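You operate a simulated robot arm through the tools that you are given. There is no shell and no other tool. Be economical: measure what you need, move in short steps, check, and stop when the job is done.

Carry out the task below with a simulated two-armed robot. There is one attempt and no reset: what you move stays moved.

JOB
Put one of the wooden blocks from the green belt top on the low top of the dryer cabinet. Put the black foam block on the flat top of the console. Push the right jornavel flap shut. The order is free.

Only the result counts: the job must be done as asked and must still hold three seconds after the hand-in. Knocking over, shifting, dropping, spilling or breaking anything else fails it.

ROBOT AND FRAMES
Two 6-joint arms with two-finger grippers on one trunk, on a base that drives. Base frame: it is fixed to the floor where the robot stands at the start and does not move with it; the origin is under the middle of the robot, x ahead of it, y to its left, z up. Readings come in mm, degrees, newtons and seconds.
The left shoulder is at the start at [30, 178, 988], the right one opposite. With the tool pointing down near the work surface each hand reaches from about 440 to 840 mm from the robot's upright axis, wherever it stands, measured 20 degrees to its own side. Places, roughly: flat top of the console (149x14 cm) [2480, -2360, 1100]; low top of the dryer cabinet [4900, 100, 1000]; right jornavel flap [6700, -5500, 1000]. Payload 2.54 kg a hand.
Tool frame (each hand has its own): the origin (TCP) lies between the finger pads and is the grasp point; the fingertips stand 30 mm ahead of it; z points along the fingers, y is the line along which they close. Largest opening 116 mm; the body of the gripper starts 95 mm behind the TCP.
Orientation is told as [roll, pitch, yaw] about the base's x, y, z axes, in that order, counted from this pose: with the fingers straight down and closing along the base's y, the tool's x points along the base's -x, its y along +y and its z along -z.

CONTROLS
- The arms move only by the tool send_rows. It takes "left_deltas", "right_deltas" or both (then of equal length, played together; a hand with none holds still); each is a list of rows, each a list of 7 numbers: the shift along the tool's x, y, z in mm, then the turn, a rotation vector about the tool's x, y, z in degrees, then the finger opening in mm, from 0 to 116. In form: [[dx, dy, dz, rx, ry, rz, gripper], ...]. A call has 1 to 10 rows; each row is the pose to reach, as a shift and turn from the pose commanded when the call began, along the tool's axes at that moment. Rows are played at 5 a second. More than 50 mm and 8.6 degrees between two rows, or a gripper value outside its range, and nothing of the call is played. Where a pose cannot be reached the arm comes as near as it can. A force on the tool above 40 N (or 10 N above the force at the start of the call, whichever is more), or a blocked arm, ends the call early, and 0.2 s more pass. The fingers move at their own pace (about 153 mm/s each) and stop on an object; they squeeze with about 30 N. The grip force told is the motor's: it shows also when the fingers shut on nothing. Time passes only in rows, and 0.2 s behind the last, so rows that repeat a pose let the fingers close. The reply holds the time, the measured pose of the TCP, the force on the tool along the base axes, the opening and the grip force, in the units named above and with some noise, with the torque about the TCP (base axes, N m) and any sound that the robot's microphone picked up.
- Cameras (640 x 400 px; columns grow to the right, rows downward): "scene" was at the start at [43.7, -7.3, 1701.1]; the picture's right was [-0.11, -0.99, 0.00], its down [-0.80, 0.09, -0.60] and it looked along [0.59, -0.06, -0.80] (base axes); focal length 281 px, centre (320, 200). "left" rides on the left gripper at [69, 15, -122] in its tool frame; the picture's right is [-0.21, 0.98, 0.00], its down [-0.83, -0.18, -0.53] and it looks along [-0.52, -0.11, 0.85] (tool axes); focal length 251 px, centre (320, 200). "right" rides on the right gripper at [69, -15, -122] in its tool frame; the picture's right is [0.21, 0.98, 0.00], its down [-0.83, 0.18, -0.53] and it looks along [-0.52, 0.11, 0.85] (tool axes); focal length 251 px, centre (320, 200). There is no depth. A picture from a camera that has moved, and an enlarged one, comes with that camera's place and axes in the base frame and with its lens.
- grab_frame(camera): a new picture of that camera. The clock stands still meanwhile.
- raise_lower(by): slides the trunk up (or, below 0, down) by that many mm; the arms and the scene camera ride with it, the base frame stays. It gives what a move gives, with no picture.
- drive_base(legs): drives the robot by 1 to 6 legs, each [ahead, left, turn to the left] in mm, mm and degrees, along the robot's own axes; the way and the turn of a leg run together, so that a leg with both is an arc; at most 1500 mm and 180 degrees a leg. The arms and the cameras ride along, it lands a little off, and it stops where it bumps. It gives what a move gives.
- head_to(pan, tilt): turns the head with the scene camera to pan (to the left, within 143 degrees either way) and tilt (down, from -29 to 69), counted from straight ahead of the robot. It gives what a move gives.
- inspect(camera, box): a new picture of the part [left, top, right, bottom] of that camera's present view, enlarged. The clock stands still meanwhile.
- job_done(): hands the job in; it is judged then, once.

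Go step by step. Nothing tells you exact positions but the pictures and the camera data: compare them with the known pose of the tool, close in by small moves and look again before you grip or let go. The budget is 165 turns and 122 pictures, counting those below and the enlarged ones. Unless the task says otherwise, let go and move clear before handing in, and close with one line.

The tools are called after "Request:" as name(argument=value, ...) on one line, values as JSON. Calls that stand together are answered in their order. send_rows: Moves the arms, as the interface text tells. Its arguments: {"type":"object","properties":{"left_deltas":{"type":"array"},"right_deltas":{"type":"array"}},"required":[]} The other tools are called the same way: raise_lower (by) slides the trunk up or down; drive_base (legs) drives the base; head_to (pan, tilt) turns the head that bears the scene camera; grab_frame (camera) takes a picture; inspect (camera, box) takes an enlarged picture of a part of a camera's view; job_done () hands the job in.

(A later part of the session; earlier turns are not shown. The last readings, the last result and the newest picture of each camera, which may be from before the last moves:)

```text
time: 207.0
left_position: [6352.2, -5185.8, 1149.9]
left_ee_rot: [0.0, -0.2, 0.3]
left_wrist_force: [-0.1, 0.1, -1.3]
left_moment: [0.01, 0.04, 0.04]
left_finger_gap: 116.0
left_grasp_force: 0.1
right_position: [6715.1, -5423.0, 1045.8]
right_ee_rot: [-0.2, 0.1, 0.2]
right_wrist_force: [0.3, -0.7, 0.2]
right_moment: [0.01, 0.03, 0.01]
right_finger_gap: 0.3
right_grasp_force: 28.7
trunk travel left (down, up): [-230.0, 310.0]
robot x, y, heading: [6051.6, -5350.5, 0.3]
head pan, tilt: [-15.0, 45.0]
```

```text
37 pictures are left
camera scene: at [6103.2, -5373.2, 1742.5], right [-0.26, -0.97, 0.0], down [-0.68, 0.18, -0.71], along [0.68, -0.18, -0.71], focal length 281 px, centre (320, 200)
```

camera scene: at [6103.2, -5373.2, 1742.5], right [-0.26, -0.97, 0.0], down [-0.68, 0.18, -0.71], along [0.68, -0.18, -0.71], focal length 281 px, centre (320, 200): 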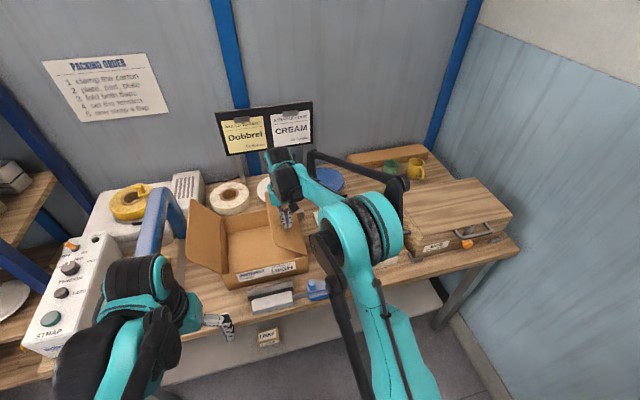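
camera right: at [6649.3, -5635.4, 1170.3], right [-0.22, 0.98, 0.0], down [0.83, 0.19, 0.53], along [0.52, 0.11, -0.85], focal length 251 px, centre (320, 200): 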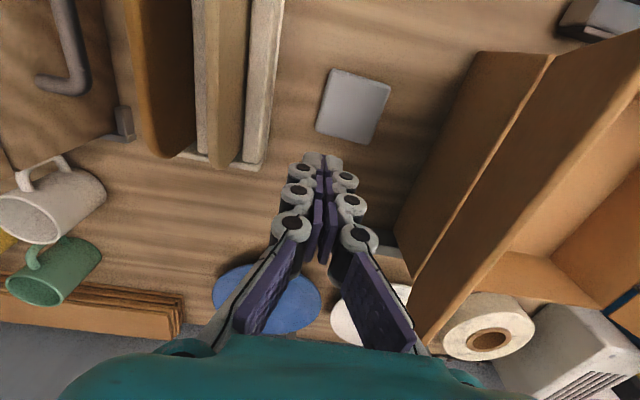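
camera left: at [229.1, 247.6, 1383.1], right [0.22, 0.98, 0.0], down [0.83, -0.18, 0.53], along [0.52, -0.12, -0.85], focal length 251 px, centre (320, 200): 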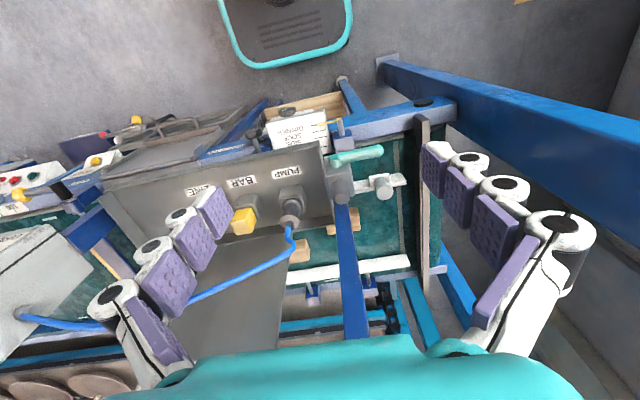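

The flap has gone past vertical. I press it down along its arc.

Request:
send_rows(right_deltas=[[0, 18, 15, 0, 0, 0, 0], [0, 32, 28, 0, 0, 0, 0], [0, 42, 40, 0, 0, 0, 0], [0, 46, 50, 0, 0, 0, 0], [0, 48, 56, 0, 0, 0, 0], [0, 48, 60, 0, 0, 0, 0]])

Request:
grab_frame(camera="scene")

Request:
grab_frame(camera="right")

```text
time: 208.3
left_position: [6351.4, -5186.7, 1150.8]
left_ee_rot: [0.0, -0.2, 0.2]
left_wrist_force: [0.9, -0.4, 0.2]
left_moment: [0.02, 0.02, 0.0]
left_finger_gap: 116.1
left_grasp_force: 0.0
right_position: [6714.9, -5376.2, 992.2]
right_ee_rot: [-0.3, -0.2, 0.2]
right_wrist_force: [-2.1, -1.6, 27.1]
right_moment: [-0.06, 0.13, 0.01]
right_finger_gap: 6.0
right_grasp_force: 28.3
trunk travel left (down, up): [-230.0, 310.0]
robot x, y, heading: [6051.9, -5350.8, 0.0]
head pan, tilt: [-15.0, 45.0]
stopped in row 6 (right hand): the force on the tool passed its limit at 46 N (the readings are from after the stop); the commanded pose is now the measured one
```

```text
36 pictures are left
camera scene: at [6099.9, -5374.0, 1742.8], right [-0.26, -0.97, 0.0], down [-0.68, 0.18, -0.71], along [0.69, -0.18, -0.71], focal length 281 px, centre (320, 200)
```

scene: 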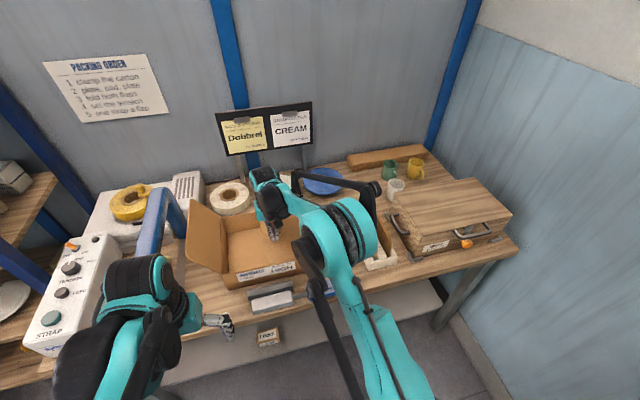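

```text
35 pictures are left
camera right: at [6645.4, -5391.9, 1113.3], right [-0.22, 0.98, -0.01], down [0.82, 0.19, 0.54], along [0.52, 0.11, -0.84], focal length 251 px, centre (320, 200)
```

right: 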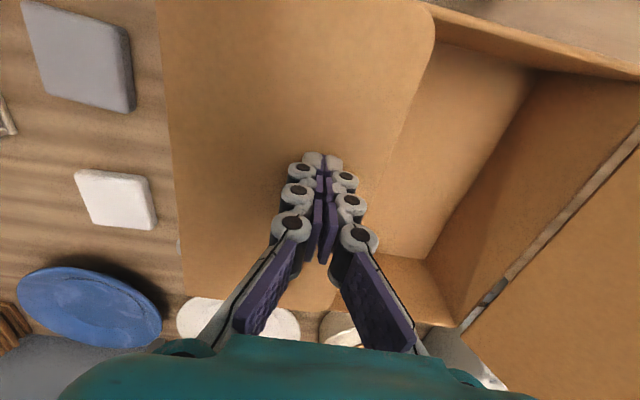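

The flap is pressed flat. I lift off and check that it stays.

Request:
send_rows(right_deltas=[[0, 0, -30, 0, 0, 0, 0], [0, 0, -65, 0, 0, 0, 0], [15, -40, -80, 0, 0, 0, 0], [40, -80, -90, 0, 0, 0, 0], [80, -105, -90, 0, 0, 0, 0], [125, -120, -90, 0, 0, 0, 0], [170, -130, -90, 0, 0, 0, 0], [215, -140, -90, 0, 0, 0, 0], [260, -150, -90, 0, 0, 0, 0], [305, -160, -90, 0, 0, 0, 0]])

Request:
inspect(camera="scene", box=[170, 150, 400, 310])

```text
time: 210.5
left_position: [6350.7, -5187.2, 1151.6]
left_ee_rot: [0.0, -0.3, 0.3]
left_wrist_force: [-1.0, 0.4, -0.5]
left_moment: [0.01, -0.02, -0.01]
left_finger_gap: 116.0
left_grasp_force: 0.0
right_position: [6406.4, -5535.5, 1077.2]
right_ee_rot: [-0.2, -0.1, 0.2]
right_wrist_force: [-0.7, 0.8, 0.5]
right_moment: [0.0, -0.03, -0.01]
right_finger_gap: 0.2
right_grasp_force: 28.9
trunk travel left (down, up): [-230.0, 310.0]
robot x, y, heading: [6053.6, -5353.7, 0.1]
head pan, tilt: [-15.0, 45.0]
```

```text
2.50 times, centred on (285, 230) of scene
camera zoom: at [6100.4, -5374.4, 1742.6], right [-0.26, -0.97, 0.0], down [-0.68, 0.18, -0.71], along [0.68, -0.18, -0.71], focal length 703 px, centre (408, 125)
```

zoom: 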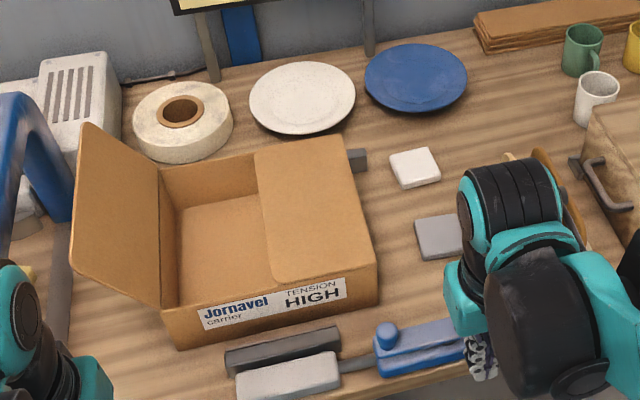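

The right flap is shut. Beside the carton are a white and a grey pad, and a dark one behind the box corner: a likely black foam block. I zoom in.

Request:
inspect(camera="scene", box=[280, 185, 360, 255])

Request:
drive_base(legs=[[0, -150, 0]])

Request:
head_to(pan=0, tilt=45)

Request:
inspect(camera="scene", box=[220, 130, 420, 260])

```text
5.71 times, centred on (320, 220) of scene
camera zoom: at [6100.4, -5374.4, 1742.6], right [-0.26, -0.97, 0.0], down [-0.68, 0.18, -0.71], along [0.68, -0.18, -0.71], focal length 1608 px, centre (320, 86)
```

zoom: 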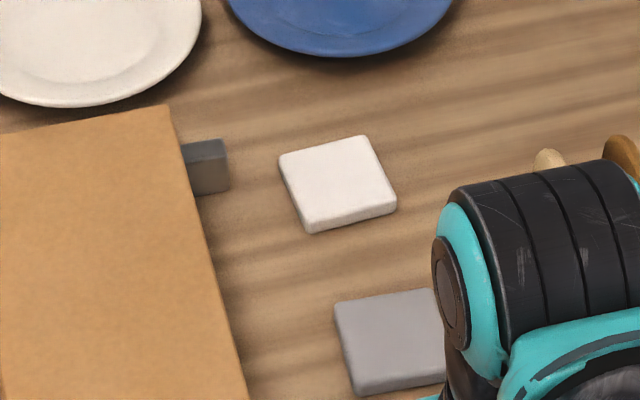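

```text
time: 211.9
left_position: [6354.2, -5338.7, 1150.9]
left_ee_rot: [0.1, -0.2, 0.3]
left_wrist_force: [0.5, -0.6, 0.3]
left_moment: [0.05, 0.02, 0.01]
left_finger_gap: 116.2
left_grasp_force: 0.1
right_position: [6409.2, -5688.2, 1078.1]
right_ee_rot: [-0.2, 0.0, 0.2]
right_wrist_force: [-0.5, -0.8, 0.1]
right_moment: [0.03, 0.0, 0.03]
right_finger_gap: 0.1
right_grasp_force: 28.6
trunk travel left (down, up): [-230.0, 310.0]
robot x, y, heading: [6052.2, -5499.9, -0.0]
head pan, tilt: [-15.0, 45.0]
```

```text
time: 212.7
left_position: [6353.1, -5337.2, 1150.9]
left_ee_rot: [0.0, -0.1, 0.3]
left_wrist_force: [0.3, 0.1, -1.2]
left_moment: [-0.02, -0.01, 0.0]
left_finger_gap: 115.9
left_grasp_force: 0.0
right_position: [6408.5, -5685.8, 1076.8]
right_ee_rot: [-0.3, -0.1, 0.3]
right_wrist_force: [-0.7, 0.3, -0.2]
right_moment: [0.02, 0.01, -0.02]
right_finger_gap: 0.0
right_grasp_force: 28.4
trunk travel left (down, up): [-230.0, 310.0]
robot x, y, heading: [6054.7, -5505.8, 0.5]
head pan, tilt: [0.0, 45.0]
```

```text
3.08 times, centred on (320, 195) of scene
camera zoom: at [6106.3, -5502.7, 1742.5], right [0.0, -1.0, 0.0], down [-0.71, 0.0, -0.71], along [0.71, 0.0, -0.71], focal length 866 px, centre (320, 215)
```

zoom: 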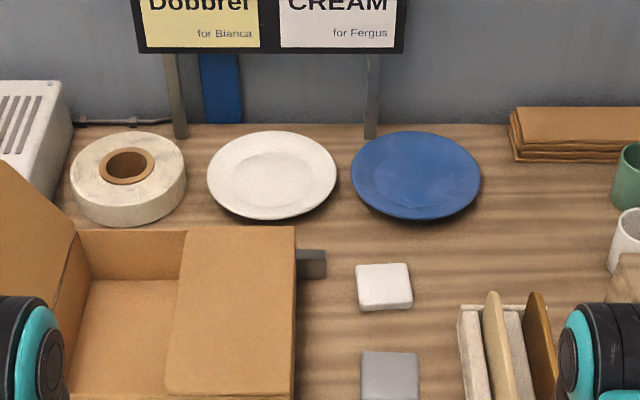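

That dark piece is the clamp jaw, not foam. A dark block on the "SETTING" bench near (3208,-5904) is the next candidate; I drive back there and look.

Request:
drive_base(legs=[[-500, 850, 0], [-1450, 150, 0], [0, 0, -90], [0, -500, 0]])

Request:
head_to(pan=-5, tilt=30)

Request:
grab_frame(camera="scene")

```text
time: 230.8
left_position: [3796.3, -4844.4, 1150.8]
left_ee_rot: [0.2, -0.2, -89.0]
left_wrist_force: [-0.5, -0.5, -0.1]
left_moment: [-0.04, -0.03, 0.03]
left_finger_gap: 116.1
left_grasp_force: 0.0
right_position: [3446.6, -4905.3, 1075.9]
right_ee_rot: [-0.2, -0.1, -89.2]
right_wrist_force: [-0.1, 0.6, 0.6]
right_moment: [0.0, 0.0, -0.01]
right_finger_gap: 0.0
right_grasp_force: 28.7
trunk travel left (down, up): [-230.0, 310.0]
robot x, y, heading: [3626.1, -4551.2, -89.4]
head pan, tilt: [0.0, 45.0]
```

```text
time: 231.6
left_position: [3796.6, -4844.8, 1150.1]
left_ee_rot: [0.0, -0.3, -88.9]
left_wrist_force: [0.9, -0.5, -0.7]
left_moment: [0.04, 0.03, 0.0]
left_finger_gap: 115.9
left_grasp_force: 0.1
right_position: [3448.0, -4903.8, 1077.2]
right_ee_rot: [-0.3, -0.1, -89.1]
right_wrist_force: [-0.9, 0.3, -0.2]
right_moment: [0.01, -0.01, 0.02]
right_finger_gap: 0.0
right_grasp_force: 27.9
trunk travel left (down, up): [-230.0, 310.0]
robot x, y, heading: [3625.4, -4548.1, -89.3]
head pan, tilt: [-5.0, 30.0]
```

```text
31 pictures are left
camera scene: at [3618.9, -4607.2, 1765.0], right [-1.0, 0.07, 0.0], down [0.04, 0.5, -0.87], along [-0.06, -0.86, -0.5], focal length 281 px, centre (320, 200)
```

scene: 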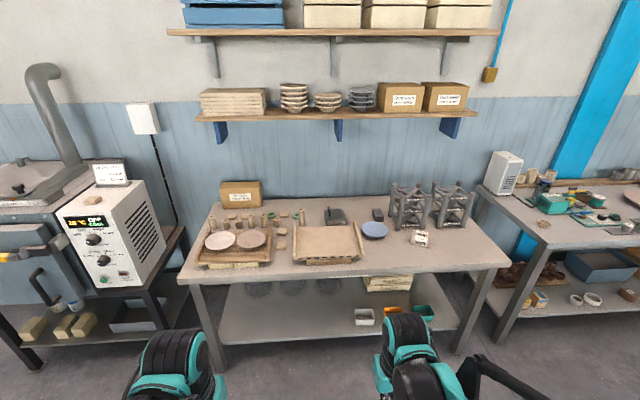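

Request:
inspect(camera="scene", box=[310, 180, 440, 260])

Request:
head_to(pan=-50, tilt=25)

Request:
inspect(camera="scene", box=[180, 120, 520, 300])

```text
4.92 times, centred on (375, 220) of scene
camera zoom: at [3618.9, -4607.2, 1765.0], right [-1.0, 0.07, 0.0], down [0.04, 0.5, -0.87], along [-0.06, -0.86, -0.5], focal length 1385 px, centre (49, 102)
```

zoom: 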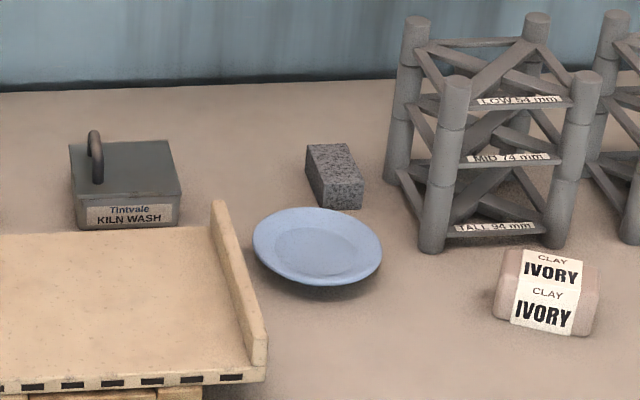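

```text
time: 232.7
left_position: [3795.2, -4844.3, 1150.6]
left_ee_rot: [0.0, -0.2, -89.1]
left_wrist_force: [0.8, 0.1, -0.1]
left_moment: [0.02, 0.03, -0.02]
left_finger_gap: 115.9
left_grasp_force: 0.1
right_position: [3447.7, -4905.6, 1076.7]
right_ee_rot: [-0.2, -0.1, -89.2]
right_wrist_force: [0.0, 0.2, 0.6]
right_moment: [0.0, 0.0, 0.02]
right_finger_gap: 0.0
right_grasp_force: 27.9
trunk travel left (down, up): [-230.0, 310.0]
robot x, y, heading: [3625.9, -4545.7, -89.0]
head pan, tilt: [-50.0, 25.0]
```

```text
1.88 times, centred on (350, 210) of scene
camera zoom: at [3555.4, -4577.5, 1773.1], right [-0.66, 0.75, 0.0], down [0.32, 0.28, -0.91], along [-0.68, -0.59, -0.42], focal length 530 px, centre (264, 181)
```

zoom: 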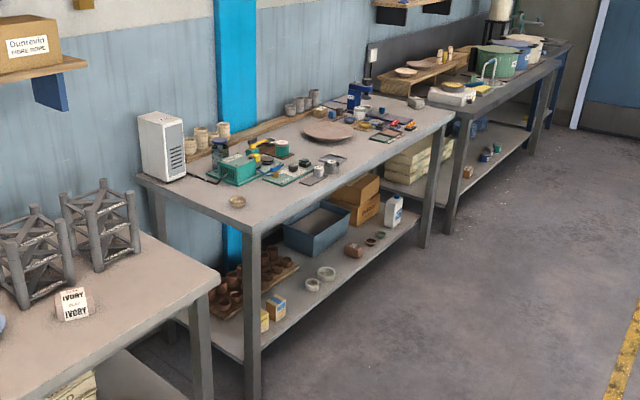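

Request:
inspect(camera="scene", box=[285, 160, 415, 235])

Request:
head_to(pan=-75, tilt=15)

Request:
grab_frame(camera="scene")

```text
4.92 times, centred on (350, 198) of scene
camera zoom: at [3555.4, -4577.5, 1773.1], right [-0.66, 0.75, 0.0], down [0.32, 0.28, -0.91], along [-0.68, -0.59, -0.42], focal length 1385 px, centre (172, 212)
```

zoom: 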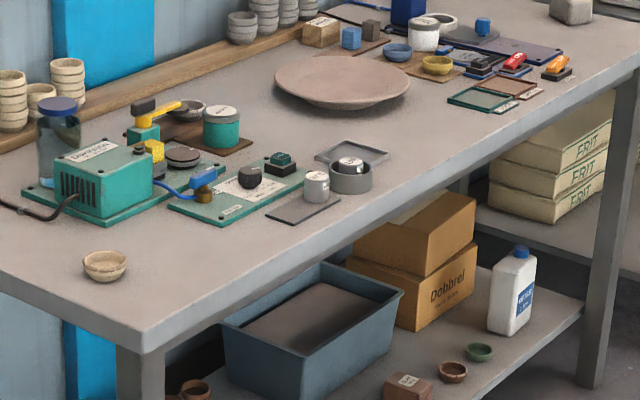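

```text
time: 233.6
left_position: [3795.3, -4844.8, 1151.1]
left_ee_rot: [0.0, -0.2, -89.0]
left_wrist_force: [-0.9, -0.4, 0.0]
left_moment: [0.01, -0.04, -0.02]
left_finger_gap: 116.0
left_grasp_force: 0.0
right_position: [3447.7, -4904.9, 1077.1]
right_ee_rot: [-0.3, -0.1, -89.1]
right_wrist_force: [1.1, 0.2, -0.6]
right_moment: [0.01, -0.01, 0.01]
right_finger_gap: 0.0
right_grasp_force: 28.8
trunk travel left (down, up): [-230.0, 310.0]
robot x, y, heading: [3624.6, -4542.9, -89.3]
head pan, tilt: [-75.0, 15.0]
```

```text
27 pictures are left
camera scene: at [3535.2, -4542.8, 1789.3], right [-0.28, 0.96, 0.0], down [0.25, 0.07, -0.97], along [-0.93, -0.27, -0.26], focal length 281 px, centre (320, 200)
```

scene: 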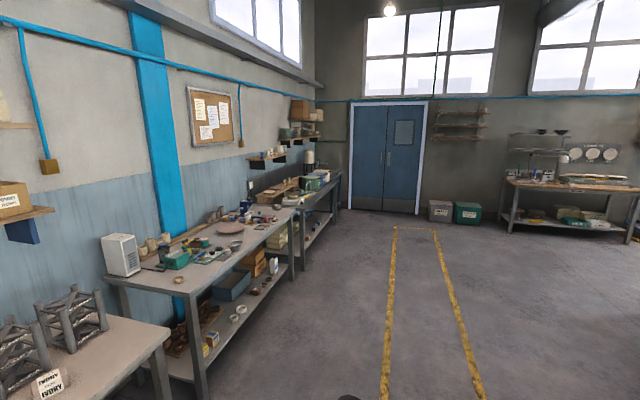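

Request:
inspect(camera="scene", box=[490, 120, 640, 240])

Request:
head_to(pan=-5, tilt=30)

Request:
inspect(camera="scene", box=[360, 200, 400, 225])

```text
3.33 times, centred on (565, 180) of scene
camera zoom: at [3535.2, -4542.8, 1789.3], right [-0.28, 0.96, 0.0], down [0.25, 0.07, -0.97], along [-0.93, -0.27, -0.26], focal length 938 px, centre (-497, 267)
```

zoom: 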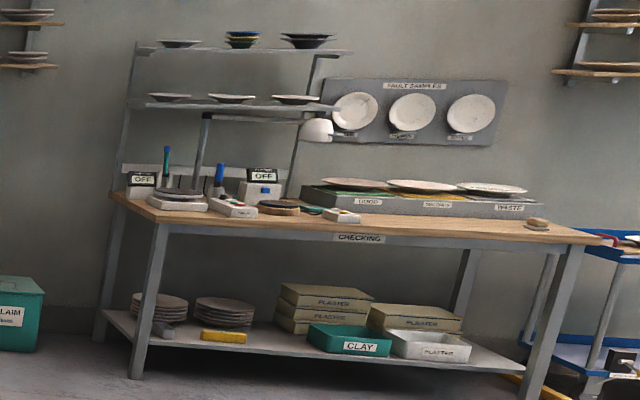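

```text
time: 235.0
left_position: [3796.9, -4843.6, 1151.0]
left_ee_rot: [0.0, -0.2, -88.9]
left_wrist_force: [-0.3, 0.0, 0.0]
left_moment: [-0.05, -0.02, 0.02]
left_finger_gap: 115.9
left_grasp_force: 0.0
right_position: [3447.9, -4905.3, 1077.1]
right_ee_rot: [-0.1, -0.1, -89.1]
right_wrist_force: [0.9, 0.1, 0.1]
right_moment: [0.01, 0.03, -0.01]
right_finger_gap: 0.0
right_grasp_force: 28.8
trunk travel left (down, up): [-230.0, 310.0]
robot x, y, heading: [3625.0, -4546.5, -89.1]
head pan, tilt: [-5.0, 30.0]
```

```text
16.00 times, centred on (380, 212) of scene
camera zoom: at [3618.5, -4607.3, 1765.1], right [-1.0, 0.07, 0.0], down [0.04, 0.5, -0.87], along [-0.06, -0.86, -0.5], focal length 4501 px, centre (-640, 0)
```

zoom: 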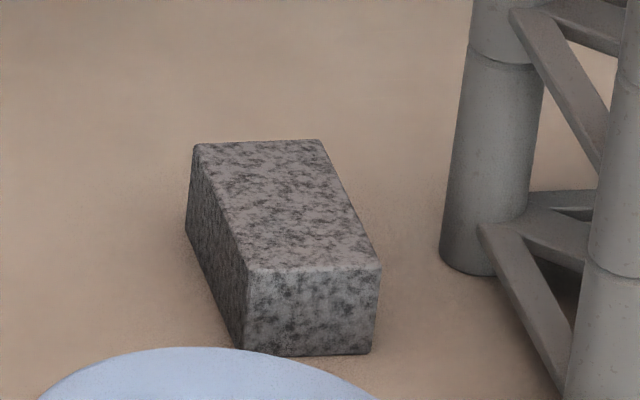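

That is a speckled rubbing stone, not foam. I look toward the other stations: the fenced conveyor area and the console.

Request:
head_to(pan=125, tilt=15)

Request:
grab_frame(camera="scene")

Request:
head_to(pan=-130, tilt=15)

Request:
grab_frame(camera="scene")

```text
time: 237.1
left_position: [3796.8, -4845.4, 1150.8]
left_ee_rot: [0.0, -0.1, -89.0]
left_wrist_force: [0.7, 0.4, 0.0]
left_moment: [-0.02, 0.02, 0.02]
left_finger_gap: 116.0
left_grasp_force: 0.1
right_position: [3447.9, -4905.3, 1077.7]
right_ee_rot: [-0.2, -0.1, -89.1]
right_wrist_force: [0.6, 0.5, -0.4]
right_moment: [-0.03, 0.03, 0.0]
right_finger_gap: 0.0
right_grasp_force: 28.8
trunk travel left (down, up): [-230.0, 310.0]
robot x, y, heading: [3627.1, -4546.7, -89.1]
head pan, tilt: [125.0, 15.0]
```

```text
24 pictures are left
camera scene: at [3700.6, -4462.3, 1789.3], right [0.59, -0.81, 0.0], down [-0.21, -0.15, -0.97], along [0.78, 0.57, -0.26], focal length 281 px, centre (320, 200)
```

scene: 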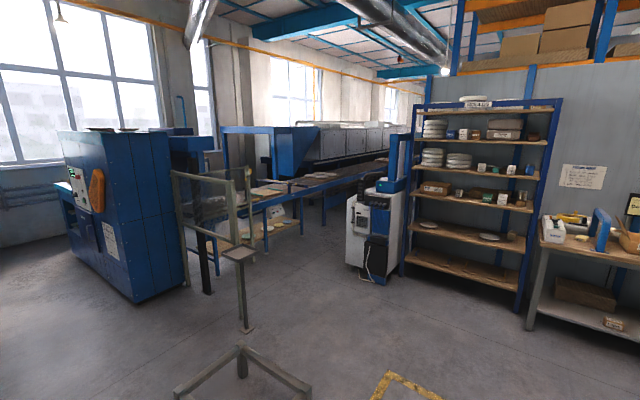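

```text
time: 240.7
left_position: [3796.7, -4844.5, 1149.9]
left_ee_rot: [0.0, -0.2, -89.0]
left_wrist_force: [0.1, 0.8, -0.4]
left_moment: [-0.03, 0.01, -0.02]
left_finger_gap: 116.2
left_grasp_force: 0.0
right_position: [3447.3, -4904.6, 1077.2]
right_ee_rot: [-0.3, -0.1, -89.1]
right_wrist_force: [-0.6, -0.3, 0.3]
right_moment: [-0.03, -0.03, 0.01]
right_finger_gap: 0.0
right_grasp_force: 28.9
trunk travel left (down, up): [-230.0, 310.0]
robot x, y, heading: [3625.6, -4548.2, -89.1]
head pan, tilt: [-130.0, 15.0]
```

```text
23 pictures are left
camera scene: at [3552.4, -4458.2, 1789.3], right [0.63, 0.78, 0.0], down [0.2, -0.16, -0.97], along [-0.75, 0.61, -0.26], focal length 281 px, centre (320, 200)
```

scene: 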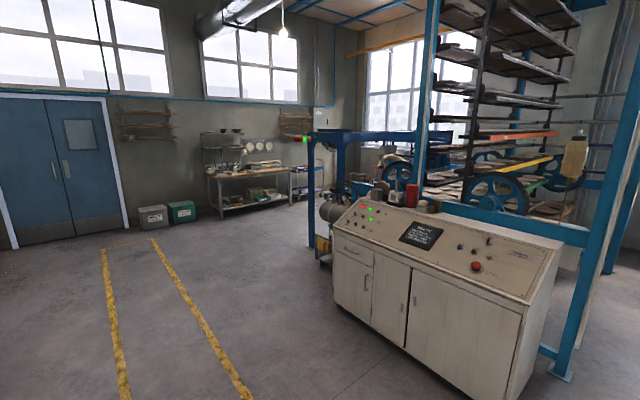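

Request:
inspect(camera="scene", box=[310, 150, 460, 240])

Request:
head_to(pan=125, tilt=15)

Request:
inspect(camera="scene", box=[160, 130, 420, 290])

Request:
inspect(camera="scene", box=[400, 90, 560, 300])

```text
4.27 times, centred on (385, 195) of scene
camera zoom: at [3552.4, -4458.2, 1789.3], right [0.63, 0.78, 0.0], down [0.2, -0.16, -0.97], along [-0.75, 0.61, -0.26], focal length 1200 px, centre (43, 221)
```

zoom: 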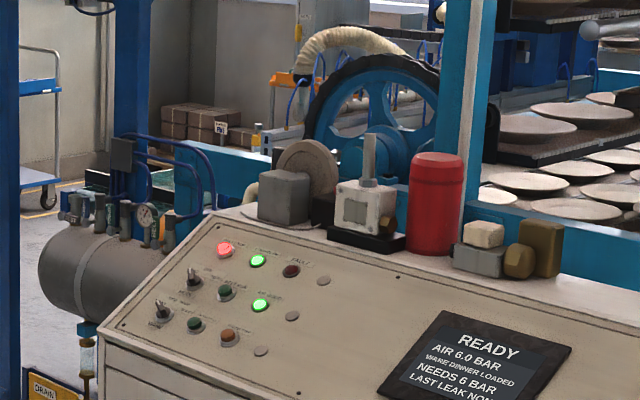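

```text
time: 244.2
left_position: [3796.8, -4843.7, 1150.8]
left_ee_rot: [0.1, -0.2, -89.1]
left_wrist_force: [-1.1, -0.4, -0.1]
left_moment: [0.02, 0.02, 0.03]
left_finger_gap: 116.2
left_grasp_force: 0.1
right_position: [3447.9, -4904.2, 1077.4]
right_ee_rot: [-0.3, -0.1, -89.1]
right_wrist_force: [-0.7, 0.3, 0.5]
right_moment: [0.02, 0.01, -0.03]
right_finger_gap: 0.0
right_grasp_force: 29.0
trunk travel left (down, up): [-230.0, 310.0]
robot x, y, heading: [3627.6, -4547.7, -89.3]
head pan, tilt: [125.0, 15.0]
```

```text
2.46 times, centred on (290, 210) of scene
camera zoom: at [3700.6, -4462.3, 1789.3], right [0.59, -0.81, 0.0], down [-0.21, -0.15, -0.97], along [0.78, 0.57, -0.26], focal length 692 px, centre (394, 175)
```

zoom: 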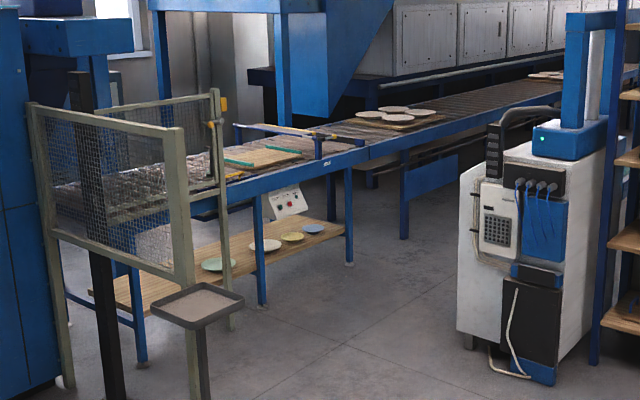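

```text
1.90 times, centred on (480, 195) of scene
camera zoom: at [3700.6, -4462.3, 1789.3], right [0.59, -0.81, 0.0], down [-0.21, -0.15, -0.97], along [0.78, 0.57, -0.26], focal length 536 px, centre (15, 210)
```

zoom: 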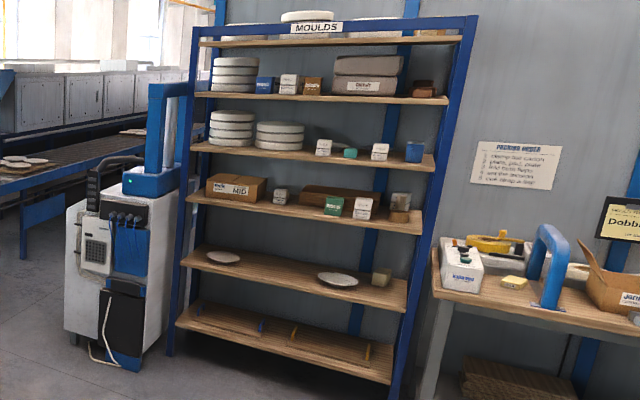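

Request:
head_to(pan=-50, tilt=25)

Request:
inspect(camera="scene", box=[335, 148, 415, 195])

```text
time: 246.9
left_position: [3796.1, -4845.0, 1150.2]
left_ee_rot: [0.0, -0.2, -88.9]
left_wrist_force: [0.8, 0.3, -0.4]
left_moment: [0.0, 0.02, -0.01]
left_finger_gap: 116.1
left_grasp_force: 0.0
right_position: [3446.0, -4905.2, 1076.9]
right_ee_rot: [-0.3, -0.2, -89.2]
right_wrist_force: [-0.6, 0.2, -0.4]
right_moment: [0.02, -0.01, -0.02]
right_finger_gap: 0.0
right_grasp_force: 28.7
trunk travel left (down, up): [-230.0, 310.0]
robot x, y, heading: [3622.5, -4548.8, -89.3]
head pan, tilt: [-50.0, 25.0]
```

```text
8.00 times, centred on (375, 172) of scene
camera zoom: at [3555.4, -4577.5, 1773.1], right [-0.66, 0.76, 0.0], down [0.32, 0.28, -0.91], along [-0.68, -0.59, -0.42], focal length 2251 px, centre (-120, 428)
```

zoom: 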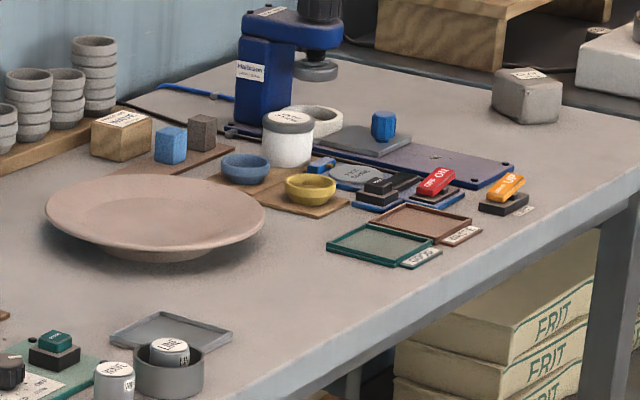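

Not there either. I move to the console's front (needed anyway) and scan the remaining areas from there.

Request:
drive_base(legs=[[0, 0, 179.3], [950, 1100, 0]])

Request:
head_to(pan=45, tilt=20)

Request:
grab_frame(camera="scene")

Request:
head_to(pan=110, tilt=20)

Request:
grab_frame(camera="scene")

```text
time: 261.3
left_position: [2400.6, -3274.6, 1151.2]
left_ee_rot: [0.0, -0.1, 88.3]
left_wrist_force: [0.3, 0.0, 0.0]
left_moment: [-0.02, -0.01, -0.02]
left_finger_gap: 115.9
left_grasp_force: 0.0
right_position: [2751.0, -3230.0, 1077.7]
right_ee_rot: [-0.4, -0.1, 88.4]
right_wrist_force: [-0.4, 0.3, -0.2]
right_moment: [0.0, -0.04, 0.04]
right_finger_gap: 0.0
right_grasp_force: 29.0
trunk travel left (down, up): [-230.0, 310.0]
robot x, y, heading: [2552.9, -3577.0, 88.4]
head pan, tilt: [-50.0, 25.0]
```

```text
time: 263.0
left_position: [2400.4, -3275.2, 1150.1]
left_ee_rot: [0.0, -0.1, 88.5]
left_wrist_force: [0.1, -0.7, 0.1]
left_moment: [0.0, 0.01, -0.01]
left_finger_gap: 115.8
left_grasp_force: 0.1
right_position: [2751.1, -3229.5, 1077.7]
right_ee_rot: [-0.2, 0.0, 88.4]
right_wrist_force: [-0.7, -0.4, 0.2]
right_moment: [0.01, 0.01, 0.02]
right_finger_gap: 0.2
right_grasp_force: 29.0
trunk travel left (down, up): [-230.0, 310.0]
robot x, y, heading: [2555.9, -3577.4, 88.2]
head pan, tilt: [45.0, 20.0]
```

```text
18 pictures are left
camera scene: at [2493.6, -3540.7, 1781.2], right [0.73, 0.69, 0.0], down [0.23, -0.25, -0.94], along [-0.65, 0.68, -0.34], focal length 281 px, centre (320, 200)
```

scene: 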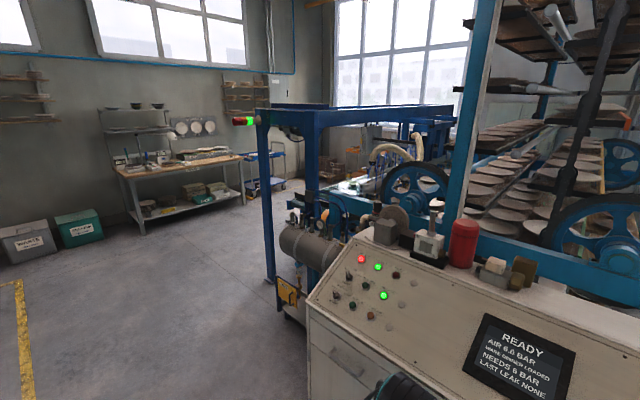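

```text
time: 264.4
left_position: [2400.1, -3275.0, 1150.2]
left_ee_rot: [0.1, -0.2, 88.4]
left_wrist_force: [-0.2, 0.5, 1.2]
left_moment: [-0.02, -0.01, 0.02]
left_finger_gap: 115.9
left_grasp_force: 0.1
right_position: [2751.4, -3229.8, 1076.9]
right_ee_rot: [-0.1, -0.1, 88.4]
right_wrist_force: [-0.4, -0.1, -0.2]
right_moment: [-0.01, 0.0, 0.01]
right_finger_gap: 0.0
right_grasp_force: 28.5
trunk travel left (down, up): [-230.0, 310.0]
robot x, y, heading: [2558.4, -3578.0, 88.1]
head pan, tilt: [110.0, 20.0]
```

```text
17 pictures are left
camera scene: at [2469.2, -3637.7, 1781.2], right [-0.32, 0.95, 0.0], down [0.32, 0.11, -0.94], along [-0.89, -0.3, -0.34], focal length 281 px, centre (320, 200)
```

scene: 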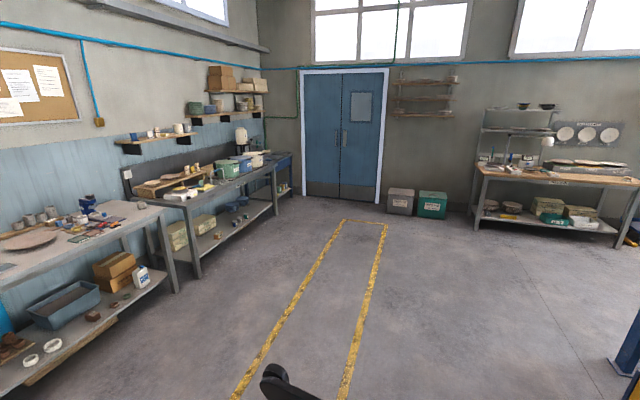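

Request:
inspect(camera="scene", box=[110, 110, 300, 230])

Request:
inspect(camera="scene", box=[460, 130, 640, 245])

```text
3.33 times, centred on (205, 170) of scene
camera zoom: at [2469.2, -3637.7, 1781.2], right [-0.32, 0.95, 0.0], down [0.32, 0.11, -0.94], along [-0.89, -0.3, -0.34], focal length 938 px, centre (703, 300)
```

zoom: 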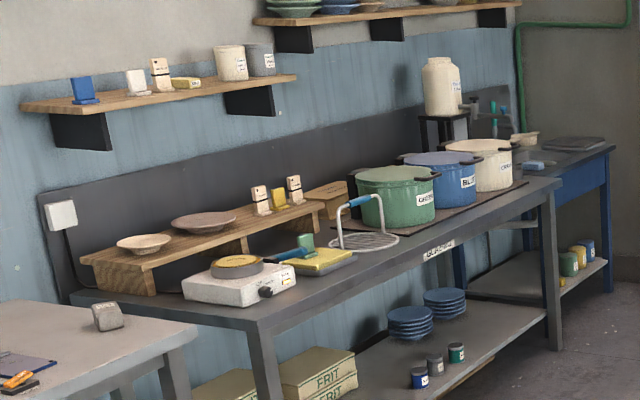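

```text
3.48 times, centred on (550, 188) of scene
camera zoom: at [2469.2, -3637.7, 1781.2], right [-0.32, 0.95, 0.0], down [0.32, 0.11, -0.94], along [-0.89, -0.3, -0.34], focal length 978 px, centre (-480, 244)
```

zoom: 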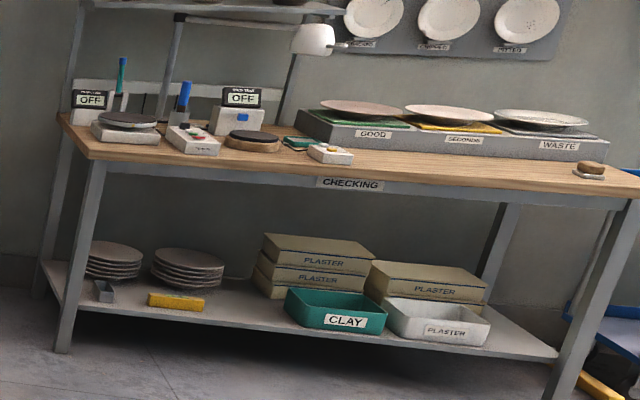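

Request:
head_to(pan=45, tilt=20)

Request:
inspect(camera="scene", box=[225, 110, 445, 250])

```text
time: 265.7
left_position: [2401.1, -3275.3, 1150.5]
left_ee_rot: [-0.1, -0.2, 88.4]
left_wrist_force: [-0.1, -0.1, -0.4]
left_moment: [0.03, -0.02, -0.04]
left_finger_gap: 116.1
left_grasp_force: 0.0
right_position: [2751.9, -3229.7, 1076.7]
right_ee_rot: [-0.2, -0.1, 88.5]
right_wrist_force: [0.7, 0.2, -0.5]
right_moment: [-0.01, -0.02, 0.02]
right_finger_gap: 0.0
right_grasp_force: 28.7
trunk travel left (down, up): [-230.0, 310.0]
robot x, y, heading: [2558.6, -3579.2, 88.4]
head pan, tilt: [45.0, 20.0]
```

```text
2.86 times, centred on (335, 180) of scene
camera zoom: at [2493.5, -3540.8, 1781.2], right [0.73, 0.69, 0.0], down [0.24, -0.25, -0.94], along [-0.65, 0.68, -0.34], focal length 804 px, centre (277, 257)
```

zoom: 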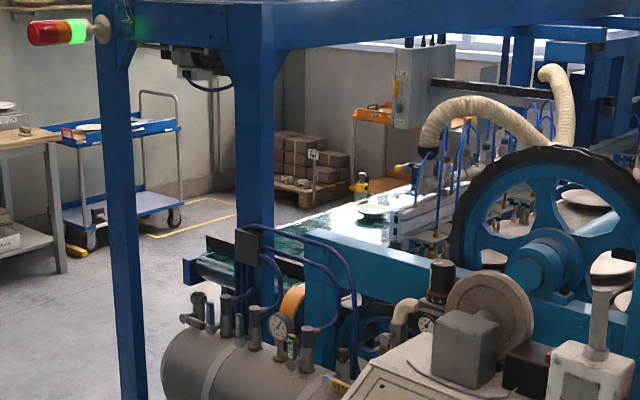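

Request:
inspect(camera="scene", box=[365, 190, 555, 310])

```text
3.33 times, centred on (460, 250) of scene
camera zoom: at [2493.5, -3540.8, 1781.2], right [0.73, 0.69, 0.0], down [0.24, -0.25, -0.94], along [-0.65, 0.68, -0.34], focal length 938 px, centre (-147, 33)
```

zoom: 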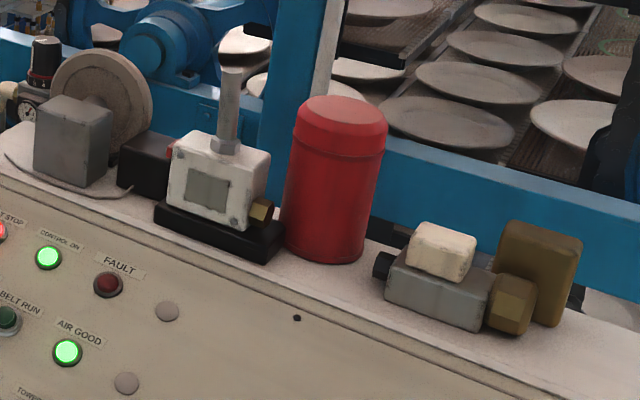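

The console's right part of the ledge is clear. An earlier view showed something black on the machine just behind the console's east end; I look there.

Request:
head_to(pan=-20, tilt=28)

Request:
grab_frame(camera="scene")

```text
time: 267.1
left_position: [2401.1, -3276.1, 1150.7]
left_ee_rot: [-0.1, -0.2, 88.3]
left_wrist_force: [-1.2, 0.0, -1.3]
left_moment: [0.0, 0.03, -0.03]
left_finger_gap: 115.7
left_grasp_force: 0.0
right_position: [2750.8, -3230.4, 1077.8]
right_ee_rot: [-0.2, 0.0, 88.4]
right_wrist_force: [-0.8, -0.1, 0.9]
right_moment: [-0.02, 0.01, 0.01]
right_finger_gap: 0.0
right_grasp_force: 28.7
trunk travel left (down, up): [-230.0, 310.0]
robot x, y, heading: [2553.8, -3580.1, 88.3]
head pan, tilt: [-20.0, 28.0]
```

```text
12 pictures are left
camera scene: at [2591.1, -3523.5, 1768.3], right [0.93, -0.37, 0.0], down [-0.17, -0.44, -0.88], along [0.32, 0.82, -0.47], focal length 281 px, centre (320, 200)
```

scene: 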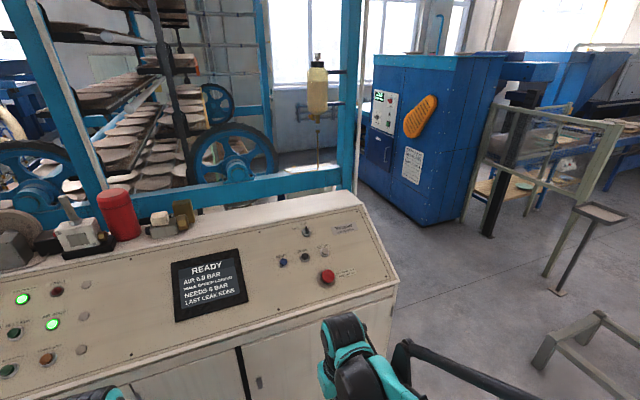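

No foam there. The remaining unclear dark block is the one beside a wood and a blue block on the test bench near (1270,-6030); I drive there for a close look.

Request:
drive_base(legs=[[0, 0, -178.4], [1000, -1100, 0], [450, 0, 0]])

Request:
head_to(pan=10, tilt=35)

Request:
grab_frame(camera="scene")

```text
time: 284.2
left_position: [1534.9, -5273.2, 1149.3]
left_ee_rot: [0.0, -0.1, -92.2]
left_wrist_force: [-0.3, -0.7, 0.0]
left_moment: [0.04, -0.02, 0.0]
left_finger_gap: 116.1
left_grasp_force: 0.0
right_position: [1184.4, -5311.8, 1076.7]
right_ee_rot: [-0.2, -0.1, -92.3]
right_wrist_force: [0.0, -1.0, 0.0]
right_moment: [0.0, -0.02, 0.02]
right_finger_gap: 0.0
right_grasp_force: 29.3
trunk travel left (down, up): [-230.0, 310.0]
robot x, y, heading: [1380.0, -4961.6, -92.2]
head pan, tilt: [-20.0, 28.0]
```

```text
time: 285.1
left_position: [1535.0, -5273.3, 1151.6]
left_ee_rot: [0.0, -0.3, -92.1]
left_wrist_force: [-0.2, -0.2, 0.2]
left_moment: [0.02, -0.01, 0.02]
left_finger_gap: 116.0
left_grasp_force: 0.1
right_position: [1183.5, -5314.1, 1076.7]
right_ee_rot: [-0.2, 0.0, -92.2]
right_wrist_force: [-0.2, 0.1, -0.2]
right_moment: [-0.01, 0.0, 0.0]
right_finger_gap: 0.0
right_grasp_force: 28.6
trunk travel left (down, up): [-230.0, 310.0]
robot x, y, heading: [1377.8, -4966.5, -92.0]
head pan, tilt: [10.0, 35.0]
```

```text
11 pictures are left
camera scene: at [1394.2, -5023.4, 1757.3], right [-0.99, -0.13, 0.0], down [-0.08, 0.57, -0.82], along [0.11, -0.81, -0.57], focal length 281 px, centre (320, 200)
```

scene: 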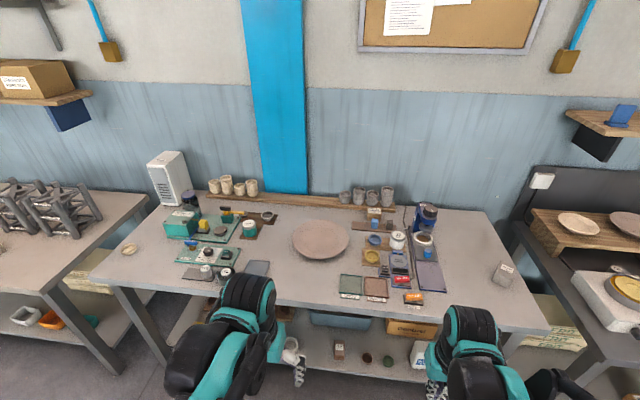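

Request:
inspect(camera="scene", box=[330, 195, 520, 310])

```text
3.37 times, centred on (425, 252) of scene
camera zoom: at [1394.2, -5023.4, 1757.3], right [-0.99, -0.13, 0.0], down [-0.08, 0.57, -0.82], along [0.11, -0.81, -0.57], focal length 948 px, centre (-34, 23)
```

zoom: 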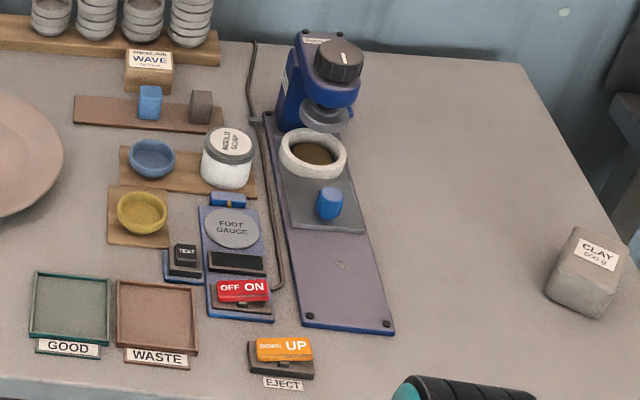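

No black foam there. A dark block low on the front of the start machine (around (310,-700)) appeared in early views; I drive back there to check.

Request:
drive_base(legs=[[0, 0, 180], [1000, 1050, 0], [1200, 850, 0], [1300, 0, 0], [0, 0, -80]])

Request:
head_to(pan=15, tilt=35)

Request:
grab_frame(camera="scene")

```text
time: 316.0
left_position: [-0.7, -1184.7, 1150.6]
left_ee_rot: [0.0, -0.2, 6.1]
left_wrist_force: [-1.1, 0.1, -0.4]
left_moment: [-0.02, 0.01, -0.02]
left_finger_gap: 116.0
left_grasp_force: 0.1
right_position: [90.6, -1525.9, 1077.2]
right_ee_rot: [-0.2, -0.1, 6.0]
right_wrist_force: [0.2, 0.6, -0.5]
right_moment: [-0.06, 0.01, -0.02]
right_finger_gap: 0.1
right_grasp_force: 29.4
trunk travel left (down, up): [-230.0, 310.0]
robot x, y, heading: [-279.7, -1385.2, 6.0]
head pan, tilt: [10.0, 35.0]
```

```text
time: 316.6
left_position: [-0.6, -1184.4, 1150.9]
left_ee_rot: [0.1, -0.2, 6.2]
left_wrist_force: [-0.1, -0.3, 0.2]
left_moment: [-0.01, 0.01, 0.0]
left_finger_gap: 116.1
left_grasp_force: 0.0
right_position: [90.6, -1526.2, 1077.5]
right_ee_rot: [-0.2, -0.1, 6.0]
right_wrist_force: [-0.1, 0.8, -0.4]
right_moment: [0.0, 0.0, -0.01]
right_finger_gap: 0.0
right_grasp_force: 29.1
trunk travel left (down, up): [-230.0, 310.0]
robot x, y, heading: [-284.2, -1381.2, 5.9]
head pan, tilt: [15.0, 35.0]
```

```text
9 pictures are left
camera scene: at [-228.0, -1351.8, 1757.3], right [0.36, -0.93, 0.0], down [-0.54, -0.21, -0.82], along [0.76, 0.29, -0.57], focal length 281 px, centre (320, 200)
```

scene: 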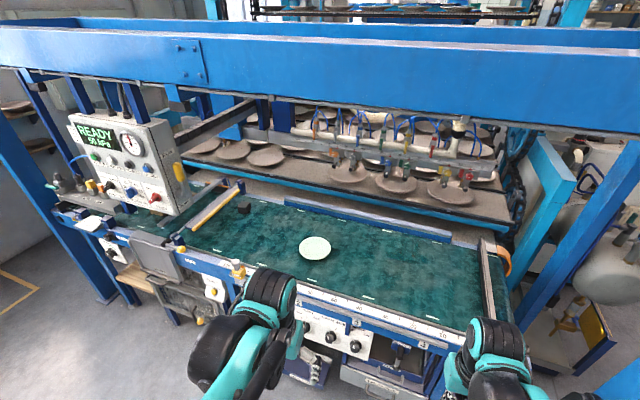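

A black block sits on the green belt right of the READY cabinet, near (771,-518): the foam block. I zoom.

Request:
inspect(camera="scene", box=[170, 170, 340, 280])

```text
3.64 times, centred on (255, 225) of scene
camera zoom: at [-228.0, -1351.8, 1757.3], right [0.36, -0.93, 0.0], down [-0.54, -0.21, -0.82], along [0.76, 0.29, -0.57], focal length 1023 px, centre (556, 109)
```

zoom: 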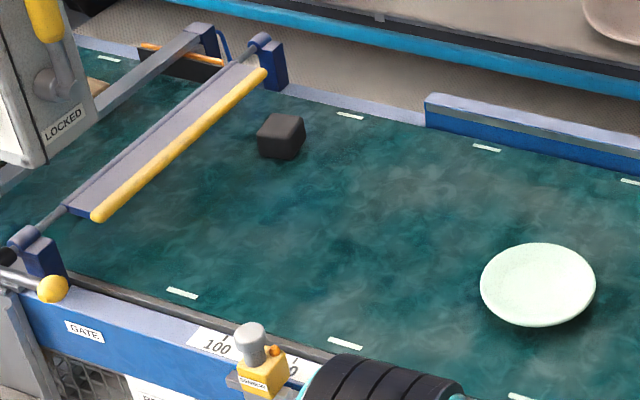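

Found it: the black foam block stands on the belt at about (773,-530), hidden earlier by the cabinet. I take up a place at about (-20,-783) to reach it past the cabinet with the right arm leaning forward-left.

Request:
drive_base(legs=[[0, 0, -5.9], [80, 598, 0], [185, 0, 0]])

Request:
send_rows(right_deltas=[[0, 0, -10, 0, 0, -8, 60], [0, 0, -20, 0, 0, -16, 80], [0, 0, -30, 0, 0, -24, 80], [0, 0, -40, 0, 0, -32, 80], [0, 0, -50, 0, 0, -40, 80]])

```text
time: 321.7
left_position: [284.3, -620.7, 1149.1]
left_ee_rot: [0.0, 0.0, -0.2]
left_wrist_force: [0.8, 0.4, -0.3]
left_moment: [0.0, 0.03, -0.02]
left_finger_gap: 115.8
left_grasp_force: 0.0
right_position: [337.3, -970.4, 1076.6]
right_ee_rot: [-0.3, -0.1, -0.2]
right_wrist_force: [1.1, 0.0, 0.1]
right_moment: [0.05, 0.03, 0.01]
right_finger_gap: 0.0
right_grasp_force: 28.7
trunk travel left (down, up): [-230.0, 310.0]
robot x, y, heading: [-16.2, -785.4, 0.0]
head pan, tilt: [15.0, 35.0]
```

```text
time: 322.9
left_position: [283.6, -621.4, 1150.8]
left_ee_rot: [0.0, -0.3, -0.3]
left_wrist_force: [-0.4, -0.2, -0.1]
left_moment: [-0.01, -0.01, 0.04]
left_finger_gap: 115.9
left_grasp_force: 0.0
right_position: [334.8, -968.9, 1128.2]
right_ee_rot: [-0.2, -0.1, 39.9]
right_wrist_force: [0.3, -1.4, 0.0]
right_moment: [-0.01, 0.0, 0.0]
right_finger_gap: 80.1
right_grasp_force: 0.0
trunk travel left (down, up): [-230.0, 310.0]
robot x, y, heading: [-13.5, -783.1, -0.2]
head pan, tilt: [15.0, 35.0]
```

Request:
send_rows(right_deltas=[[-20, 0, 0, 0, -7, 0, 80], [-50, 5, 0, 0, -14, 0, 80], [-90, 10, 0, 0, -21, 0, 80], [-135, 15, 0, 0, -28, 0, 80], [-180, 20, 0, 0, -35, 0, 80], [-225, 25, 10, 0, -35, 0, 80], [-270, 30, 20, 0, -35, 0, 80], [-315, 35, 30, 0, -35, 0, 80], [-360, 40, 40, 0, -35, 0, 80], [-405, 45, 50, 0, -35, 0, 80]])

Request:
head_to(pan=20, tilt=45)

Request:
grab_frame(camera="right")

```text
time: 325.1
left_position: [286.1, -620.1, 1150.4]
left_ee_rot: [0.2, -0.2, -0.2]
left_wrist_force: [1.1, -0.5, 0.6]
left_moment: [-0.06, 0.04, 0.0]
left_finger_gap: 116.2
left_grasp_force: 0.2
right_position: [618.9, -675.6, 1075.4]
right_ee_rot: [-0.3, -34.9, 40.1]
right_wrist_force: [-0.5, 0.2, -0.3]
right_moment: [-0.03, 0.02, 0.01]
right_finger_gap: 80.1
right_grasp_force: 0.0
trunk travel left (down, up): [-230.0, 310.0]
robot x, y, heading: [-15.0, -788.4, -0.2]
head pan, tilt: [15.0, 35.0]
```

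```text
time: 325.8
left_position: [283.8, -621.7, 1150.6]
left_ee_rot: [0.0, -0.3, 0.0]
left_wrist_force: [0.3, 0.2, -0.2]
left_moment: [0.01, -0.02, 0.01]
left_finger_gap: 116.0
left_grasp_force: 0.0
right_position: [616.3, -678.3, 1076.4]
right_ee_rot: [-0.2, -35.0, 40.0]
right_wrist_force: [-0.4, 0.4, 0.1]
right_moment: [0.04, 0.0, -0.01]
right_finger_gap: 80.1
right_grasp_force: 0.0
trunk travel left (down, up): [-230.0, 310.0]
robot x, y, heading: [-16.9, -784.6, -0.2]
head pan, tilt: [20.0, 45.0]
```

```text
7 pictures are left
camera right: at [529.7, -771.6, 1136.2], right [-0.76, 0.64, -0.13], down [0.17, 0.38, 0.91], along [0.63, 0.67, -0.39], focal length 251 px, centre (320, 200)
```

right: 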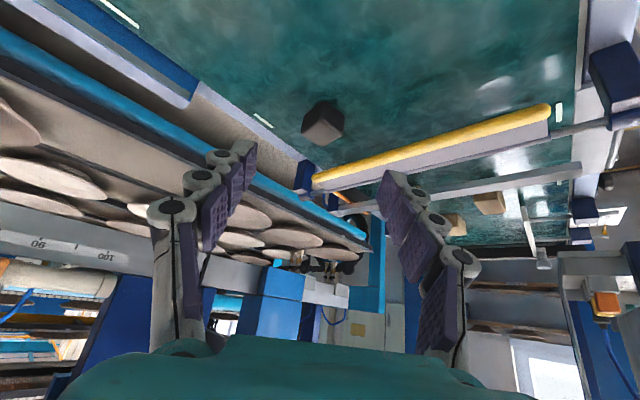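

Both views put the foam block at about (775,-528). I move to a hover 70 mm short of it and look again.

Request:
send_rows(right_deltas=[[-10, 3, 45, 0, 0, 0, 80], [-20, 5, 90, 0, 0, 0, 80], [-30, 8, 135, 0, 0, 0, 80], [-40, 10, 180, 0, 0, 0, 80], [-48, 13, 215, 0, 0, 0, 80], [-48, 13, 238, 0, 0, 0, 80]])

Request:
grab_frame(camera="right")

```text
time: 327.2
left_position: [284.7, -620.1, 1150.0]
left_ee_rot: [0.0, -0.1, -0.2]
left_wrist_force: [0.8, 0.4, 0.7]
left_moment: [0.03, 0.01, 0.02]
left_finger_gap: 115.9
left_grasp_force: 0.0
right_position: [745.0, -554.1, 907.9]
right_ee_rot: [-0.3, -34.9, 40.1]
right_wrist_force: [-0.7, 0.5, 0.0]
right_moment: [-0.01, 0.03, 0.0]
right_finger_gap: 79.9
right_grasp_force: 0.0
trunk travel left (down, up): [-230.0, 310.0]
robot x, y, heading: [-17.7, -785.9, -0.3]
head pan, tilt: [20.0, 45.0]
```

```text
6 pictures are left
camera right: at [657.7, -647.7, 968.5], right [-0.76, 0.64, -0.13], down [0.17, 0.38, 0.91], along [0.63, 0.67, -0.4], focal length 251 px, centre (320, 200)
```

right: 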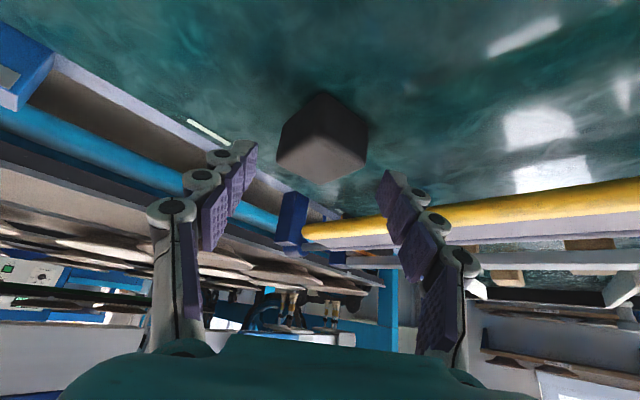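

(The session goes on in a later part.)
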